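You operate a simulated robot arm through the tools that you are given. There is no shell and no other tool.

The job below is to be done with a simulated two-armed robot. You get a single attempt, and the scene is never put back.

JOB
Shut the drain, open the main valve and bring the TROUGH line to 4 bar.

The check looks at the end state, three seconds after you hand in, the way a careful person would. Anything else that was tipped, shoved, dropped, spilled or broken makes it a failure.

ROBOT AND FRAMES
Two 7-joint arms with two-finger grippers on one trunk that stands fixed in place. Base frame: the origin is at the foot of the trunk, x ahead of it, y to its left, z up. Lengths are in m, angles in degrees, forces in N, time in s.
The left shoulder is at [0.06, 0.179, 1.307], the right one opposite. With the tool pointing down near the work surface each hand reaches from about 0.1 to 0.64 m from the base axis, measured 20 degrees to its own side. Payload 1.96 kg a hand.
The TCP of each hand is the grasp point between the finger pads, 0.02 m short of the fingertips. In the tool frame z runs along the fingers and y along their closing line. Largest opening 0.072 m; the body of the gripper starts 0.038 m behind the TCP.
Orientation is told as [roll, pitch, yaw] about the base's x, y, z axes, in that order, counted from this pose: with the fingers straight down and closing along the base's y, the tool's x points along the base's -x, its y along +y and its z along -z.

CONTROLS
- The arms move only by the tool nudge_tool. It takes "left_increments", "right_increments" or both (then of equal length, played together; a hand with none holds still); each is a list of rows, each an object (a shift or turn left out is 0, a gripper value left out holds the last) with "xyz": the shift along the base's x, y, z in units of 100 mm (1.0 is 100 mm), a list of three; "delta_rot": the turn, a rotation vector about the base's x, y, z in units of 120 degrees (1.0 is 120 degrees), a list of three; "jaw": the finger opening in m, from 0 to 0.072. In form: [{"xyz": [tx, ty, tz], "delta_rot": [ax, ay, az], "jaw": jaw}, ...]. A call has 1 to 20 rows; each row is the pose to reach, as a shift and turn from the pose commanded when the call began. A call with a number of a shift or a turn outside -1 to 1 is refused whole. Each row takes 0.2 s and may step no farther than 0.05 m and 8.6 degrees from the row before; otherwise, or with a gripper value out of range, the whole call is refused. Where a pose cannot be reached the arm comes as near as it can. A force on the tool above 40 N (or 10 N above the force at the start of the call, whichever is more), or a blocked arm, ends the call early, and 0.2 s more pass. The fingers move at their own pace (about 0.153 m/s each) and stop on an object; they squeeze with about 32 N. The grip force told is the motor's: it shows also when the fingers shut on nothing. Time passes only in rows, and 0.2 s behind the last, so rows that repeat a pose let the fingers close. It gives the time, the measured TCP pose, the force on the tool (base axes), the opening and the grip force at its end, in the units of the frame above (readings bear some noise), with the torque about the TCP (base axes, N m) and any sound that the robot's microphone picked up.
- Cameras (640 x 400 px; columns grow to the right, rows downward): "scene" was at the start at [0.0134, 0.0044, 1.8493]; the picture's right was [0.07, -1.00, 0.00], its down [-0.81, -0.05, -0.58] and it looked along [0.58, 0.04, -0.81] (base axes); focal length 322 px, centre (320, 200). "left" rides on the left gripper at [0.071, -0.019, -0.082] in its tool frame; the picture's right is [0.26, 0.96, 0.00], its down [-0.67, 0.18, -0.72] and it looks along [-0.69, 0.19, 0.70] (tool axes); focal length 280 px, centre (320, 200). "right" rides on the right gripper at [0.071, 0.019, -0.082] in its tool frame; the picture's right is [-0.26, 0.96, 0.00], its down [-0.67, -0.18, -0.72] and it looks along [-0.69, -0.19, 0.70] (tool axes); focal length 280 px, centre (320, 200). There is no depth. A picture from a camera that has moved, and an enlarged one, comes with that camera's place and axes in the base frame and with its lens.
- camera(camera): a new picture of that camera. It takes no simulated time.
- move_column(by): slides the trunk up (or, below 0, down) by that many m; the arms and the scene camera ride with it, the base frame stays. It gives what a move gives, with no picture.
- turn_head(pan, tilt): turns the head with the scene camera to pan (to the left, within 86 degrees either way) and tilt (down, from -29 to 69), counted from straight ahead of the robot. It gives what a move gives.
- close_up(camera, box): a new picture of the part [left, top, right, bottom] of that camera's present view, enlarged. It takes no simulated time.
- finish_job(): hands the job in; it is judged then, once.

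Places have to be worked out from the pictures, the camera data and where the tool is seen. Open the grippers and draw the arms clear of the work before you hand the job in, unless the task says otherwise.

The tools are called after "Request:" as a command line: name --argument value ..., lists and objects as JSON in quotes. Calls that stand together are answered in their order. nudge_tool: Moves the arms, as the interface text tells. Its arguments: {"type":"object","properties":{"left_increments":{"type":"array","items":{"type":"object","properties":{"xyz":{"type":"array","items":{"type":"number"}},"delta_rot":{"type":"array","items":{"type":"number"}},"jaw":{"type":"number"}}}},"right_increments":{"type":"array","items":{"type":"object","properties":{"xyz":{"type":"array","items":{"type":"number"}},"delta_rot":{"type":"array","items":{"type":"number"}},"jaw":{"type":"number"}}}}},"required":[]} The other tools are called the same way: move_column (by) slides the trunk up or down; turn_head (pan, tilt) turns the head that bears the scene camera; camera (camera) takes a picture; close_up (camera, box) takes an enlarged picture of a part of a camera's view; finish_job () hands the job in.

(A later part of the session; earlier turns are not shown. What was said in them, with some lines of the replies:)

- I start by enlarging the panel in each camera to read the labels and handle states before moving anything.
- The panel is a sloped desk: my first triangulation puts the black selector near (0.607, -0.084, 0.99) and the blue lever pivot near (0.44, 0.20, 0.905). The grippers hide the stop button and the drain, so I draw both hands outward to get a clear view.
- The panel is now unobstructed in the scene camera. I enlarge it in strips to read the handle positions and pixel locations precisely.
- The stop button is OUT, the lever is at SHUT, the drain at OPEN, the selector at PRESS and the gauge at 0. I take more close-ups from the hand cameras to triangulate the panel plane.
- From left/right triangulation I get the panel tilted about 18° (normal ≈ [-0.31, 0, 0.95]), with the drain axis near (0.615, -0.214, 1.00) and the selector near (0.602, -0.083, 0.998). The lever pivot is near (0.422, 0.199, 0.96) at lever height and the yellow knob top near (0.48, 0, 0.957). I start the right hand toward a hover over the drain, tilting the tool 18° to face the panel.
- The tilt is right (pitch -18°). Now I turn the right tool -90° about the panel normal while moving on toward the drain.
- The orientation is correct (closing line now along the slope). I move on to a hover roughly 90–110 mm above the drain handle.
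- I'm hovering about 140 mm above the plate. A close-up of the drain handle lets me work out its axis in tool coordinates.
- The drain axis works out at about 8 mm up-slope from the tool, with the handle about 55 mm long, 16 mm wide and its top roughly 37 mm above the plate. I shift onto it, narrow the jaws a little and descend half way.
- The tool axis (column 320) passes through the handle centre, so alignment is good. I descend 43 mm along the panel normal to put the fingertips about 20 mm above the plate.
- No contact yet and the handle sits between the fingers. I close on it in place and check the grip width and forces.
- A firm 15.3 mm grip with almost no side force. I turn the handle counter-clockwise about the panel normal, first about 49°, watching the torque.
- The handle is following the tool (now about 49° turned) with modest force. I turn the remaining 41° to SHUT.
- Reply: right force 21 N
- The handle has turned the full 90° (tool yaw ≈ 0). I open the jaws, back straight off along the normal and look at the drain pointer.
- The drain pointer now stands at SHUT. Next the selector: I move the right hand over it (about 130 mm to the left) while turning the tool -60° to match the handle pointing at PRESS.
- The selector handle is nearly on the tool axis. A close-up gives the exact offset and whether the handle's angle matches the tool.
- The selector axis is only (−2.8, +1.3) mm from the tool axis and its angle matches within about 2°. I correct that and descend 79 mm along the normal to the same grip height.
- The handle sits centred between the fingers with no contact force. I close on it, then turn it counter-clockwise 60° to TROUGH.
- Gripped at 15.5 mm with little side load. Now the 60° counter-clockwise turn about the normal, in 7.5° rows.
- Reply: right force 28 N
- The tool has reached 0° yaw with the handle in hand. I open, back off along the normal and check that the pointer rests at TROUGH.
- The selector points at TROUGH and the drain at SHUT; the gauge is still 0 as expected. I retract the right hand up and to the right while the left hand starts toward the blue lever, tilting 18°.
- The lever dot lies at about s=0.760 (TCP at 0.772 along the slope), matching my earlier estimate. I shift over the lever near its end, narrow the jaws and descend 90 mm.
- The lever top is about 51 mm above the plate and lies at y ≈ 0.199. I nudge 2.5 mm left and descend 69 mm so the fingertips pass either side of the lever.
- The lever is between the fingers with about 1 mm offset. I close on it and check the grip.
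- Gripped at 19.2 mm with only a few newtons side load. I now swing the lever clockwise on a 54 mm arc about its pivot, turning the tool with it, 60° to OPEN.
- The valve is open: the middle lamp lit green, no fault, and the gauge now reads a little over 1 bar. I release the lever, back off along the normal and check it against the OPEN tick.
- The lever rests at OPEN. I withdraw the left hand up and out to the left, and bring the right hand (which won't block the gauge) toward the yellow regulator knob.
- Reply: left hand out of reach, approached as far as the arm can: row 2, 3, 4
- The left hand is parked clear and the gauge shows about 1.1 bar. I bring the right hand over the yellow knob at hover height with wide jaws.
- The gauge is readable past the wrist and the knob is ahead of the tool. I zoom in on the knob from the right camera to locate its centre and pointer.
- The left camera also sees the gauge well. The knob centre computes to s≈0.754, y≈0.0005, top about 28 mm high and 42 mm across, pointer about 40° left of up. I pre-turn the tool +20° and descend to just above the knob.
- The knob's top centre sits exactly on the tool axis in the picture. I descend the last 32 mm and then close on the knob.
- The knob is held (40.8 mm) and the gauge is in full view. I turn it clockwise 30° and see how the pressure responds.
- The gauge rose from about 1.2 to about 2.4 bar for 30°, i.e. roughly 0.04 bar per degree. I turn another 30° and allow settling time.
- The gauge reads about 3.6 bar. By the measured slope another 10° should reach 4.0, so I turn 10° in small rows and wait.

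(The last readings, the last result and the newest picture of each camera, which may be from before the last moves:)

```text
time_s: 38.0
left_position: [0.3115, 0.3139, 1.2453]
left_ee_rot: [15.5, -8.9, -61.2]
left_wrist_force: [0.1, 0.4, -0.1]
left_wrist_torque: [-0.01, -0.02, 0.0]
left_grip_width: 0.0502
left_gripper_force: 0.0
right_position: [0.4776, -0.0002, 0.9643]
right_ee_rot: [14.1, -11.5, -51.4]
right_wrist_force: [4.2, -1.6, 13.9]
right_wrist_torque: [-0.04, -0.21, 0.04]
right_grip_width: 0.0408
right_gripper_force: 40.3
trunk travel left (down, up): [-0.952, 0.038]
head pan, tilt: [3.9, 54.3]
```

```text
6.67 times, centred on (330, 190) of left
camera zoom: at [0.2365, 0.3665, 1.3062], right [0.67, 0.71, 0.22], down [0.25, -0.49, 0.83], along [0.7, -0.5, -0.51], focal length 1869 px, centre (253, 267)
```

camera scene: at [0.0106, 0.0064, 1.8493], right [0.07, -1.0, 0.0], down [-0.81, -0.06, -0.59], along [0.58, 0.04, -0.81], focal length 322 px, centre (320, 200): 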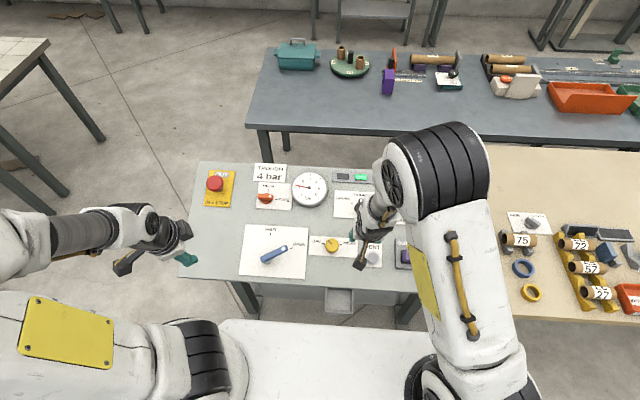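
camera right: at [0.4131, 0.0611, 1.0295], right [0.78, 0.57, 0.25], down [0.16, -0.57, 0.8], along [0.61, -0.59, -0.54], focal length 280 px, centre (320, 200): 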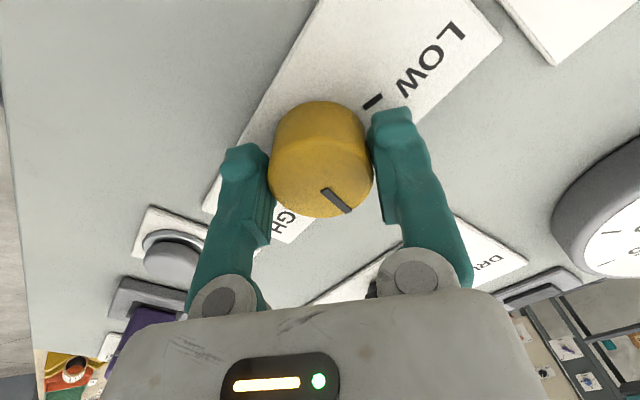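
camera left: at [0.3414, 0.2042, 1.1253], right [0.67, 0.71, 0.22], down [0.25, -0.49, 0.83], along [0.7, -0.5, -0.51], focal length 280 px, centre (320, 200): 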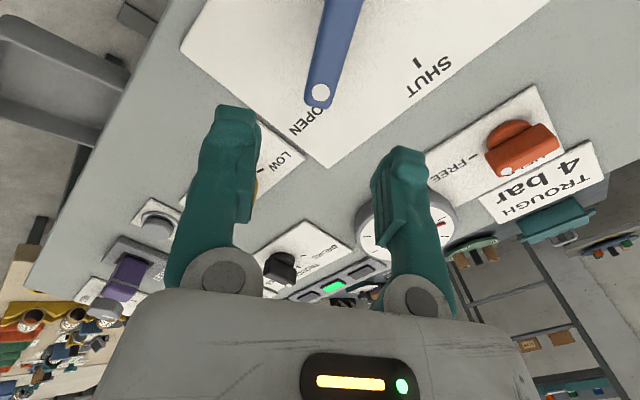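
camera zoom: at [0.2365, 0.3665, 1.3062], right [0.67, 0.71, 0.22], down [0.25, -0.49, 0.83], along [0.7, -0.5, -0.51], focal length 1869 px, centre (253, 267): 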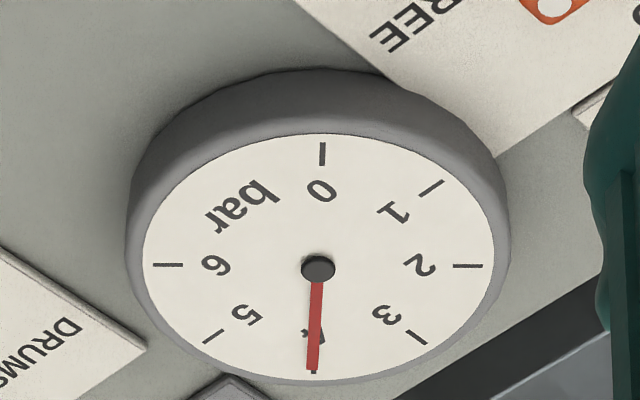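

The needle lies right on 4 in both views. I open the jaws without moving, and check that the reading holds.

Request:
nudge_tool --right_increments '[{"jaw": 0.048}, {"jaw": 0.07}, {"jaw": 0.07}, {"jaw": 0.07}]'

Request:
close_up --camera "scene" --box '[280, 160, 350, 215]'

Request:
close_up --camera "left" --box '[290, 160, 370, 220]'

Request:
camera --camera "right"

```text
time_s: 39.0
left_position: [0.3115, 0.3141, 1.2452]
left_ee_rot: [15.5, -8.8, -61.2]
left_wrist_force: [0.6, 0.2, -0.2]
left_wrist_torque: [0.01, 0.0, -0.01]
left_grip_width: 0.0499
left_gripper_force: 0.1
right_position: [0.4788, 0.0012, 0.9654]
right_ee_rot: [14.0, -11.4, -51.5]
right_wrist_force: [0.9, 0.5, 0.8]
right_wrist_torque: [-0.02, 0.0, -0.03]
right_grip_width: 0.0699
right_gripper_force: 0.0
trunk travel left (down, up): [-0.952, 0.038]
head pan, tilt: [3.9, 54.3]
```

```text
7.27 times, centred on (315, 188) of scene
camera zoom: at [0.0134, 0.0046, 1.8493], right [0.07, -1.0, 0.0], down [-0.81, -0.05, -0.58], along [0.58, 0.04, -0.81], focal length 2342 px, centre (356, 291)
```

zoom: 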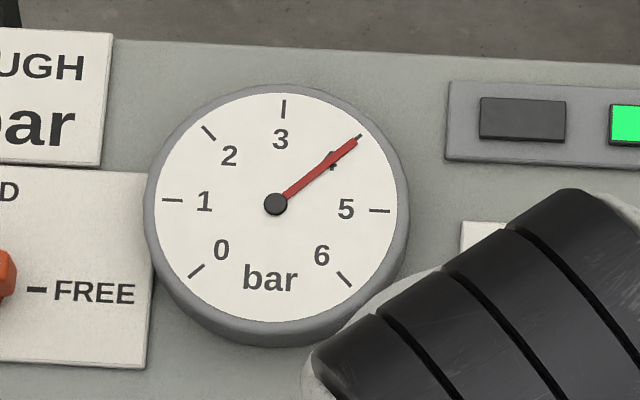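

```text
6.67 times, centred on (330, 190) of left
camera zoom: at [0.2368, 0.3668, 1.306], right [0.67, 0.71, 0.22], down [0.25, -0.49, 0.83], along [0.7, -0.5, -0.51], focal length 1869 px, centre (253, 267)
```

zoom: 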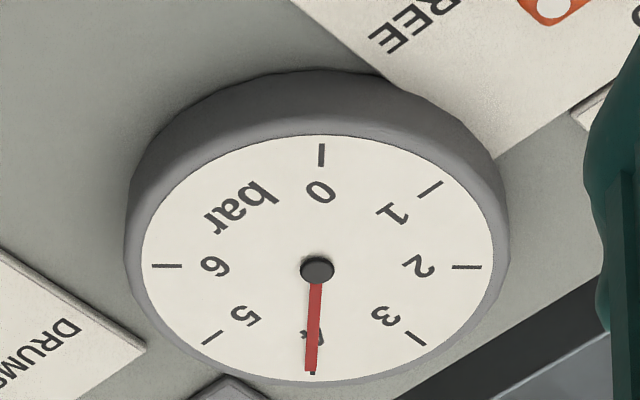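

```text
taken
camera right: at [0.4235, 0.0678, 1.0324], right [0.86, 0.42, 0.28], down [0.06, -0.63, 0.77], along [0.5, -0.65, -0.57], focal length 280 px, centre (320, 200)
```

right: 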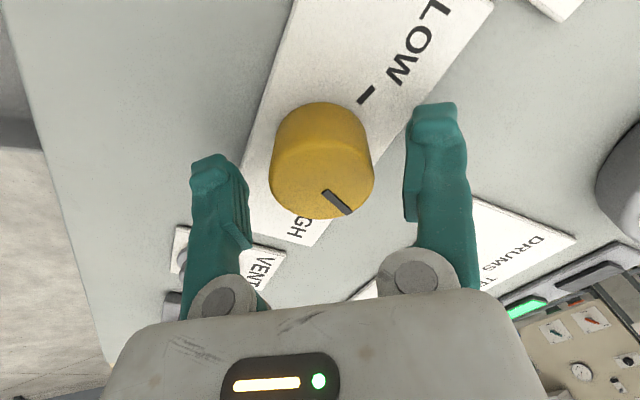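

Released with the reading holding at 4 bar and the fingers clear on both sides. I lift straight off along the normal and then retract.

Request:
nudge_tool --right_increments '[{"xyz": [-0.093, 0, 0.285]}, {"xyz": [-0.186, 0, 0.571]}, {"xyz": [-0.278, 0, 0.856]}, {"xyz": [-0.309, 0, 0.951]}]'

Request:
nudge_tool --right_increments '[{"xyz": [-0.2, -0.3, 0.2]}, {"xyz": [-0.4, -0.6, 0.4]}, {"xyz": [-0.6, -0.9, 0.6]}, {"xyz": [-0.7, -1.0, 0.8]}]'

Request:
nudge_tool --right_increments '[{"xyz": [-0.1, -0.35, 0.2]}, {"xyz": [-0.2, -0.7, 0.4]}, {"xyz": [-0.3, -1.0, 0.6]}, {"xyz": [-0.3, -1.0, 0.6]}]' --left_increments '[{"jaw": 0.07}, {"jaw": 0.07}, {"jaw": 0.07}, {"jaw": 0.07}]'

Request:
camera --camera "scene"

Request:
close_up --camera "scene" --box '[180, 150, 440, 290]'

Request:
close_up --camera "scene" --box '[280, 160, 350, 215]'

```text
time_s: 40.0
left_position: [0.3107, 0.3148, 1.2445]
left_ee_rot: [15.6, -8.9, -61.2]
left_wrist_force: [1.1, -0.3, -0.6]
left_wrist_torque: [-0.01, 0.0, -0.01]
left_grip_width: 0.05
left_gripper_force: 0.1
right_position: [0.4489, 0.0017, 1.0589]
right_ee_rot: [14.1, -11.6, -51.4]
right_wrist_force: [0.0, -0.3, -0.1]
right_wrist_torque: [-0.03, -0.03, 0.01]
right_grip_width: 0.0701
right_gripper_force: 0.1
trunk travel left (down, up): [-0.952, 0.038]
head pan, tilt: [3.9, 54.3]
```

```text
time_s: 41.0
left_position: [0.3105, 0.3146, 1.2443]
left_ee_rot: [15.6, -9.0, -61.3]
left_wrist_force: [0.3, 0.7, -0.6]
left_wrist_torque: [-0.02, -0.02, -0.01]
left_grip_width: 0.0499
left_gripper_force: 0.1
right_position: [0.3754, -0.0998, 1.1414]
right_ee_rot: [14.0, -11.5, -51.4]
right_wrist_force: [0.0, 0.1, -0.2]
right_wrist_torque: [0.01, -0.02, -0.01]
right_grip_width: 0.0701
right_gripper_force: 0.1
trunk travel left (down, up): [-0.952, 0.038]
head pan, tilt: [3.9, 54.3]
```

```text
time_s: 42.0
left_position: [0.3128, 0.315, 1.2436]
left_ee_rot: [15.5, -8.9, -61.2]
left_wrist_force: [0.4, -0.1, -0.6]
left_wrist_torque: [0.0, 0.0, 0.03]
left_grip_width: 0.0699
left_gripper_force: 0.1
right_position: [0.3525, -0.2007, 1.1989]
right_ee_rot: [13.9, -11.4, -51.3]
right_wrist_force: [0.2, 0.7, -0.4]
right_wrist_torque: [-0.01, 0.01, -0.04]
right_grip_width: 0.0701
right_gripper_force: 0.1
right hand out of reach, approached as far as the arm can: row 3, 4
trunk travel left (down, up): [-0.952, 0.038]
head pan, tilt: [3.9, 54.3]
```

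```text
taken
camera scene: at [0.0142, 0.005, 1.8493], right [0.07, -1.0, 0.0], down [-0.81, -0.06, -0.58], along [0.58, 0.04, -0.81], focal length 322 px, centre (320, 200)
```

scene: 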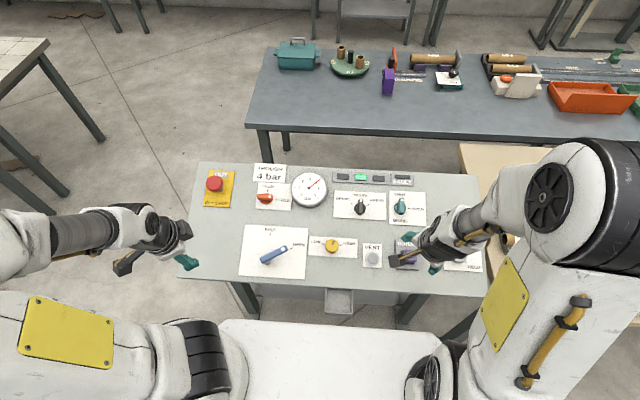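

```text
2.46 times, centred on (310, 220) of scene
camera zoom: at [0.0142, 0.005, 1.8493], right [0.07, -1.0, 0.0], down [-0.81, -0.06, -0.58], along [0.58, 0.04, -0.81], focal length 793 px, centre (345, 151)
```

zoom: 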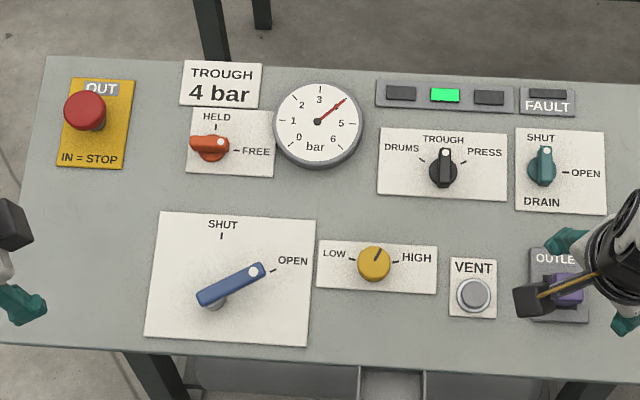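

```text
7.27 times, centred on (315, 188) of scene
camera zoom: at [0.0142, 0.005, 1.8493], right [0.07, -1.0, 0.0], down [-0.81, -0.06, -0.58], along [0.58, 0.04, -0.81], focal length 2342 px, centre (356, 291)
```

zoom: 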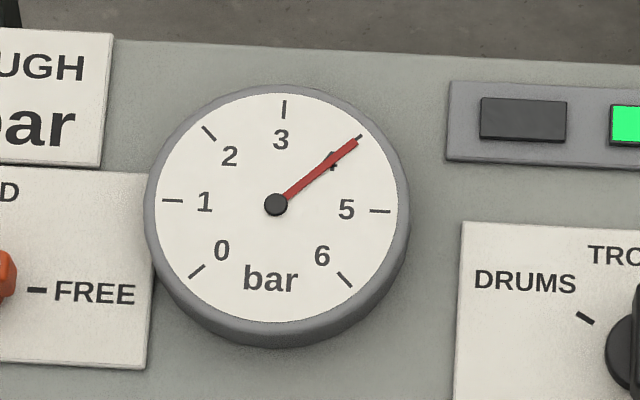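

Everything reads correctly: drain SHUT, lever OPEN, selector TROUGH, gauge at 4 bar, green lamp, no fault. The right hand is still over the panel, so I untwist it and draw both hands further up and back.

Request:
nudge_tool --right_increments '[{"xyz": [-0.05, -0.05, 0.14], "delta_rot": [-0.0184, 0, 0.0566]}, {"xyz": [-0.1, -0.1, 0.28], "delta_rot": [-0.0368, 0, 0.1132]}, {"xyz": [-0.15, -0.15, 0.42], "delta_rot": [-0.0552, 0, 0.1698]}, {"xyz": [-0.2, -0.2, 0.56], "delta_rot": [-0.0736, 0, 0.2265]}, {"xyz": [-0.3, -0.25, 0.7], "delta_rot": [-0.092, 0, 0.2831]}, {"xyz": [-0.4, -0.3, 0.84], "delta_rot": [-0.1104, 0, 0.3397]}, {"xyz": [-0.5, -0.4, 0.98], "delta_rot": [-0.1288, 0, 0.3963]}]' --left_increments '[{"xyz": [0, 0, 0.1], "delta_rot": [-0.0184, 0, 0.0566]}, {"xyz": [-0.05, 0, 0.2], "delta_rot": [-0.0368, 0, 0.1132]}, {"xyz": [-0.1, 0, 0.3], "delta_rot": [-0.0552, 0, 0.1698]}, {"xyz": [-0.15, 0, 0.4], "delta_rot": [-0.0736, 0, 0.2265]}, {"xyz": [-0.2, 0, 0.5], "delta_rot": [-0.092, 0, 0.2831]}, {"xyz": [-0.3, 0, 0.6], "delta_rot": [-0.1104, 0, 0.3397]}, {"xyz": [-0.4, 0, 0.7], "delta_rot": [-0.1288, 0, 0.3963]}]'

Request:
camera --camera "scene"

Request:
close_up --camera "scene" --box '[280, 150, 490, 285]'

Request:
close_up --camera "scene" --box '[280, 160, 350, 215]'

```text
time_s: 43.6
left_position: [0.2998, 0.3102, 1.3019]
left_ee_rot: [3.2, -17.8, -10.4]
left_wrist_force: [-0.6, -0.3, 0.2]
left_wrist_torque: [0.01, 0.0, 0.04]
left_grip_width: 0.07
left_gripper_force: 0.1
left hand out of reach, approached as far as the arm can: row 3, 4, 5, 6, 7
right_position: [0.3293, -0.2499, 1.3064]
right_ee_rot: [0.0, -17.9, 0.2]
right_wrist_force: [-0.8, -1.3, 0.3]
right_wrist_torque: [0.01, 0.01, 0.0]
right_grip_width: 0.0698
right_gripper_force: 0.1
right hand out of reach, approached as far as the arm can: row 1, 2, 3, 4, 5, 6, 7
trunk travel left (down, up): [-0.952, 0.038]
head pan, tilt: [3.9, 54.3]
```

```text
taken
camera scene: at [0.0117, 0.0044, 1.8493], right [0.07, -1.0, 0.0], down [-0.81, -0.06, -0.58], along [0.58, 0.04, -0.81], focal length 322 px, centre (320, 200)
```

scene: 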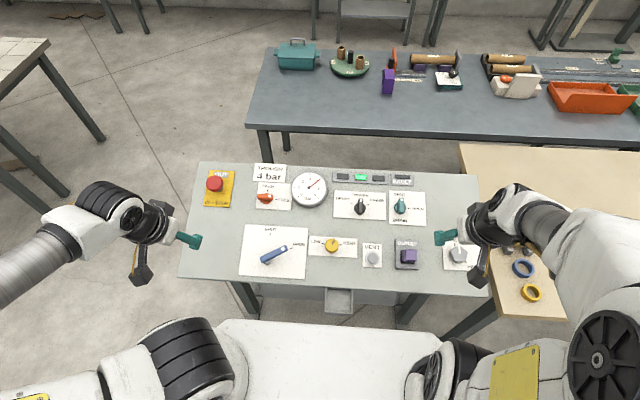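

```text
2.96 times, centred on (385, 218) of scene
camera zoom: at [0.0117, 0.0044, 1.8493], right [0.07, -1.0, 0.0], down [-0.81, -0.06, -0.58], along [0.58, 0.04, -0.81], focal length 954 px, centre (127, 148)
```

zoom: 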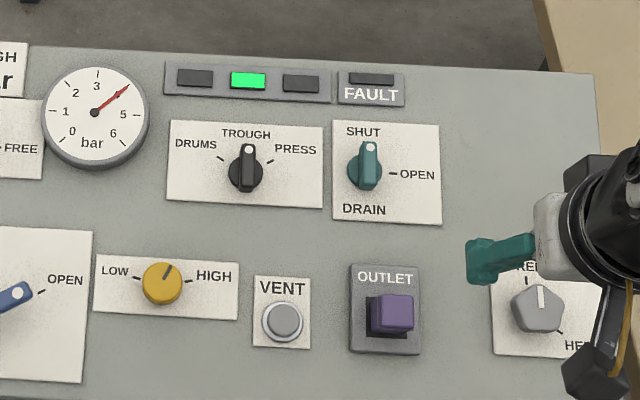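

```text
7.27 times, centred on (315, 188) of scene
camera zoom: at [0.0117, 0.0044, 1.8493], right [0.07, -1.0, 0.0], down [-0.81, -0.06, -0.58], along [0.58, 0.04, -0.81], focal length 2342 px, centre (356, 291)
```

zoom: 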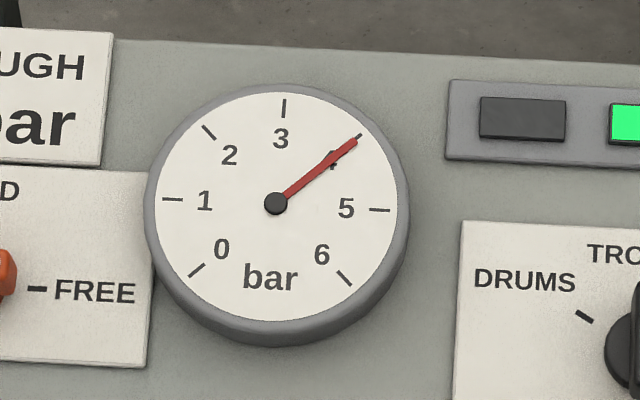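

Both hands are about 0.35 m above the panel with the jaws open. The gauge has held steady at 4 bar for several seconds, and the orange, grey, OUTLET, VENT and stop controls look unchanged, so I hand the job in.

Request:
finish_job

```text
The job is handed in.
```

I handed the job in with the drain at SHUT, the main valve at OPEN and the TROUGH line holding at 4 bar on the gauge. The result of the check hasn't been reported back to me.

- **Selector:** it was on PRESS at the start, so I turned it to TROUGH before opening the main valve. That lit the middle green lamp.
- **Pressure:** I turned the yellow regulator clockwise until the gauge read 4. The reading held for about five seconds after I let go.
- **Everything else:** the FAULT lamp never lit, and the stop button, VENT, OUTLET and the two HELD/FREE knobs were left alone.
- **Arms:** both grippers are open and raised well above the panel.
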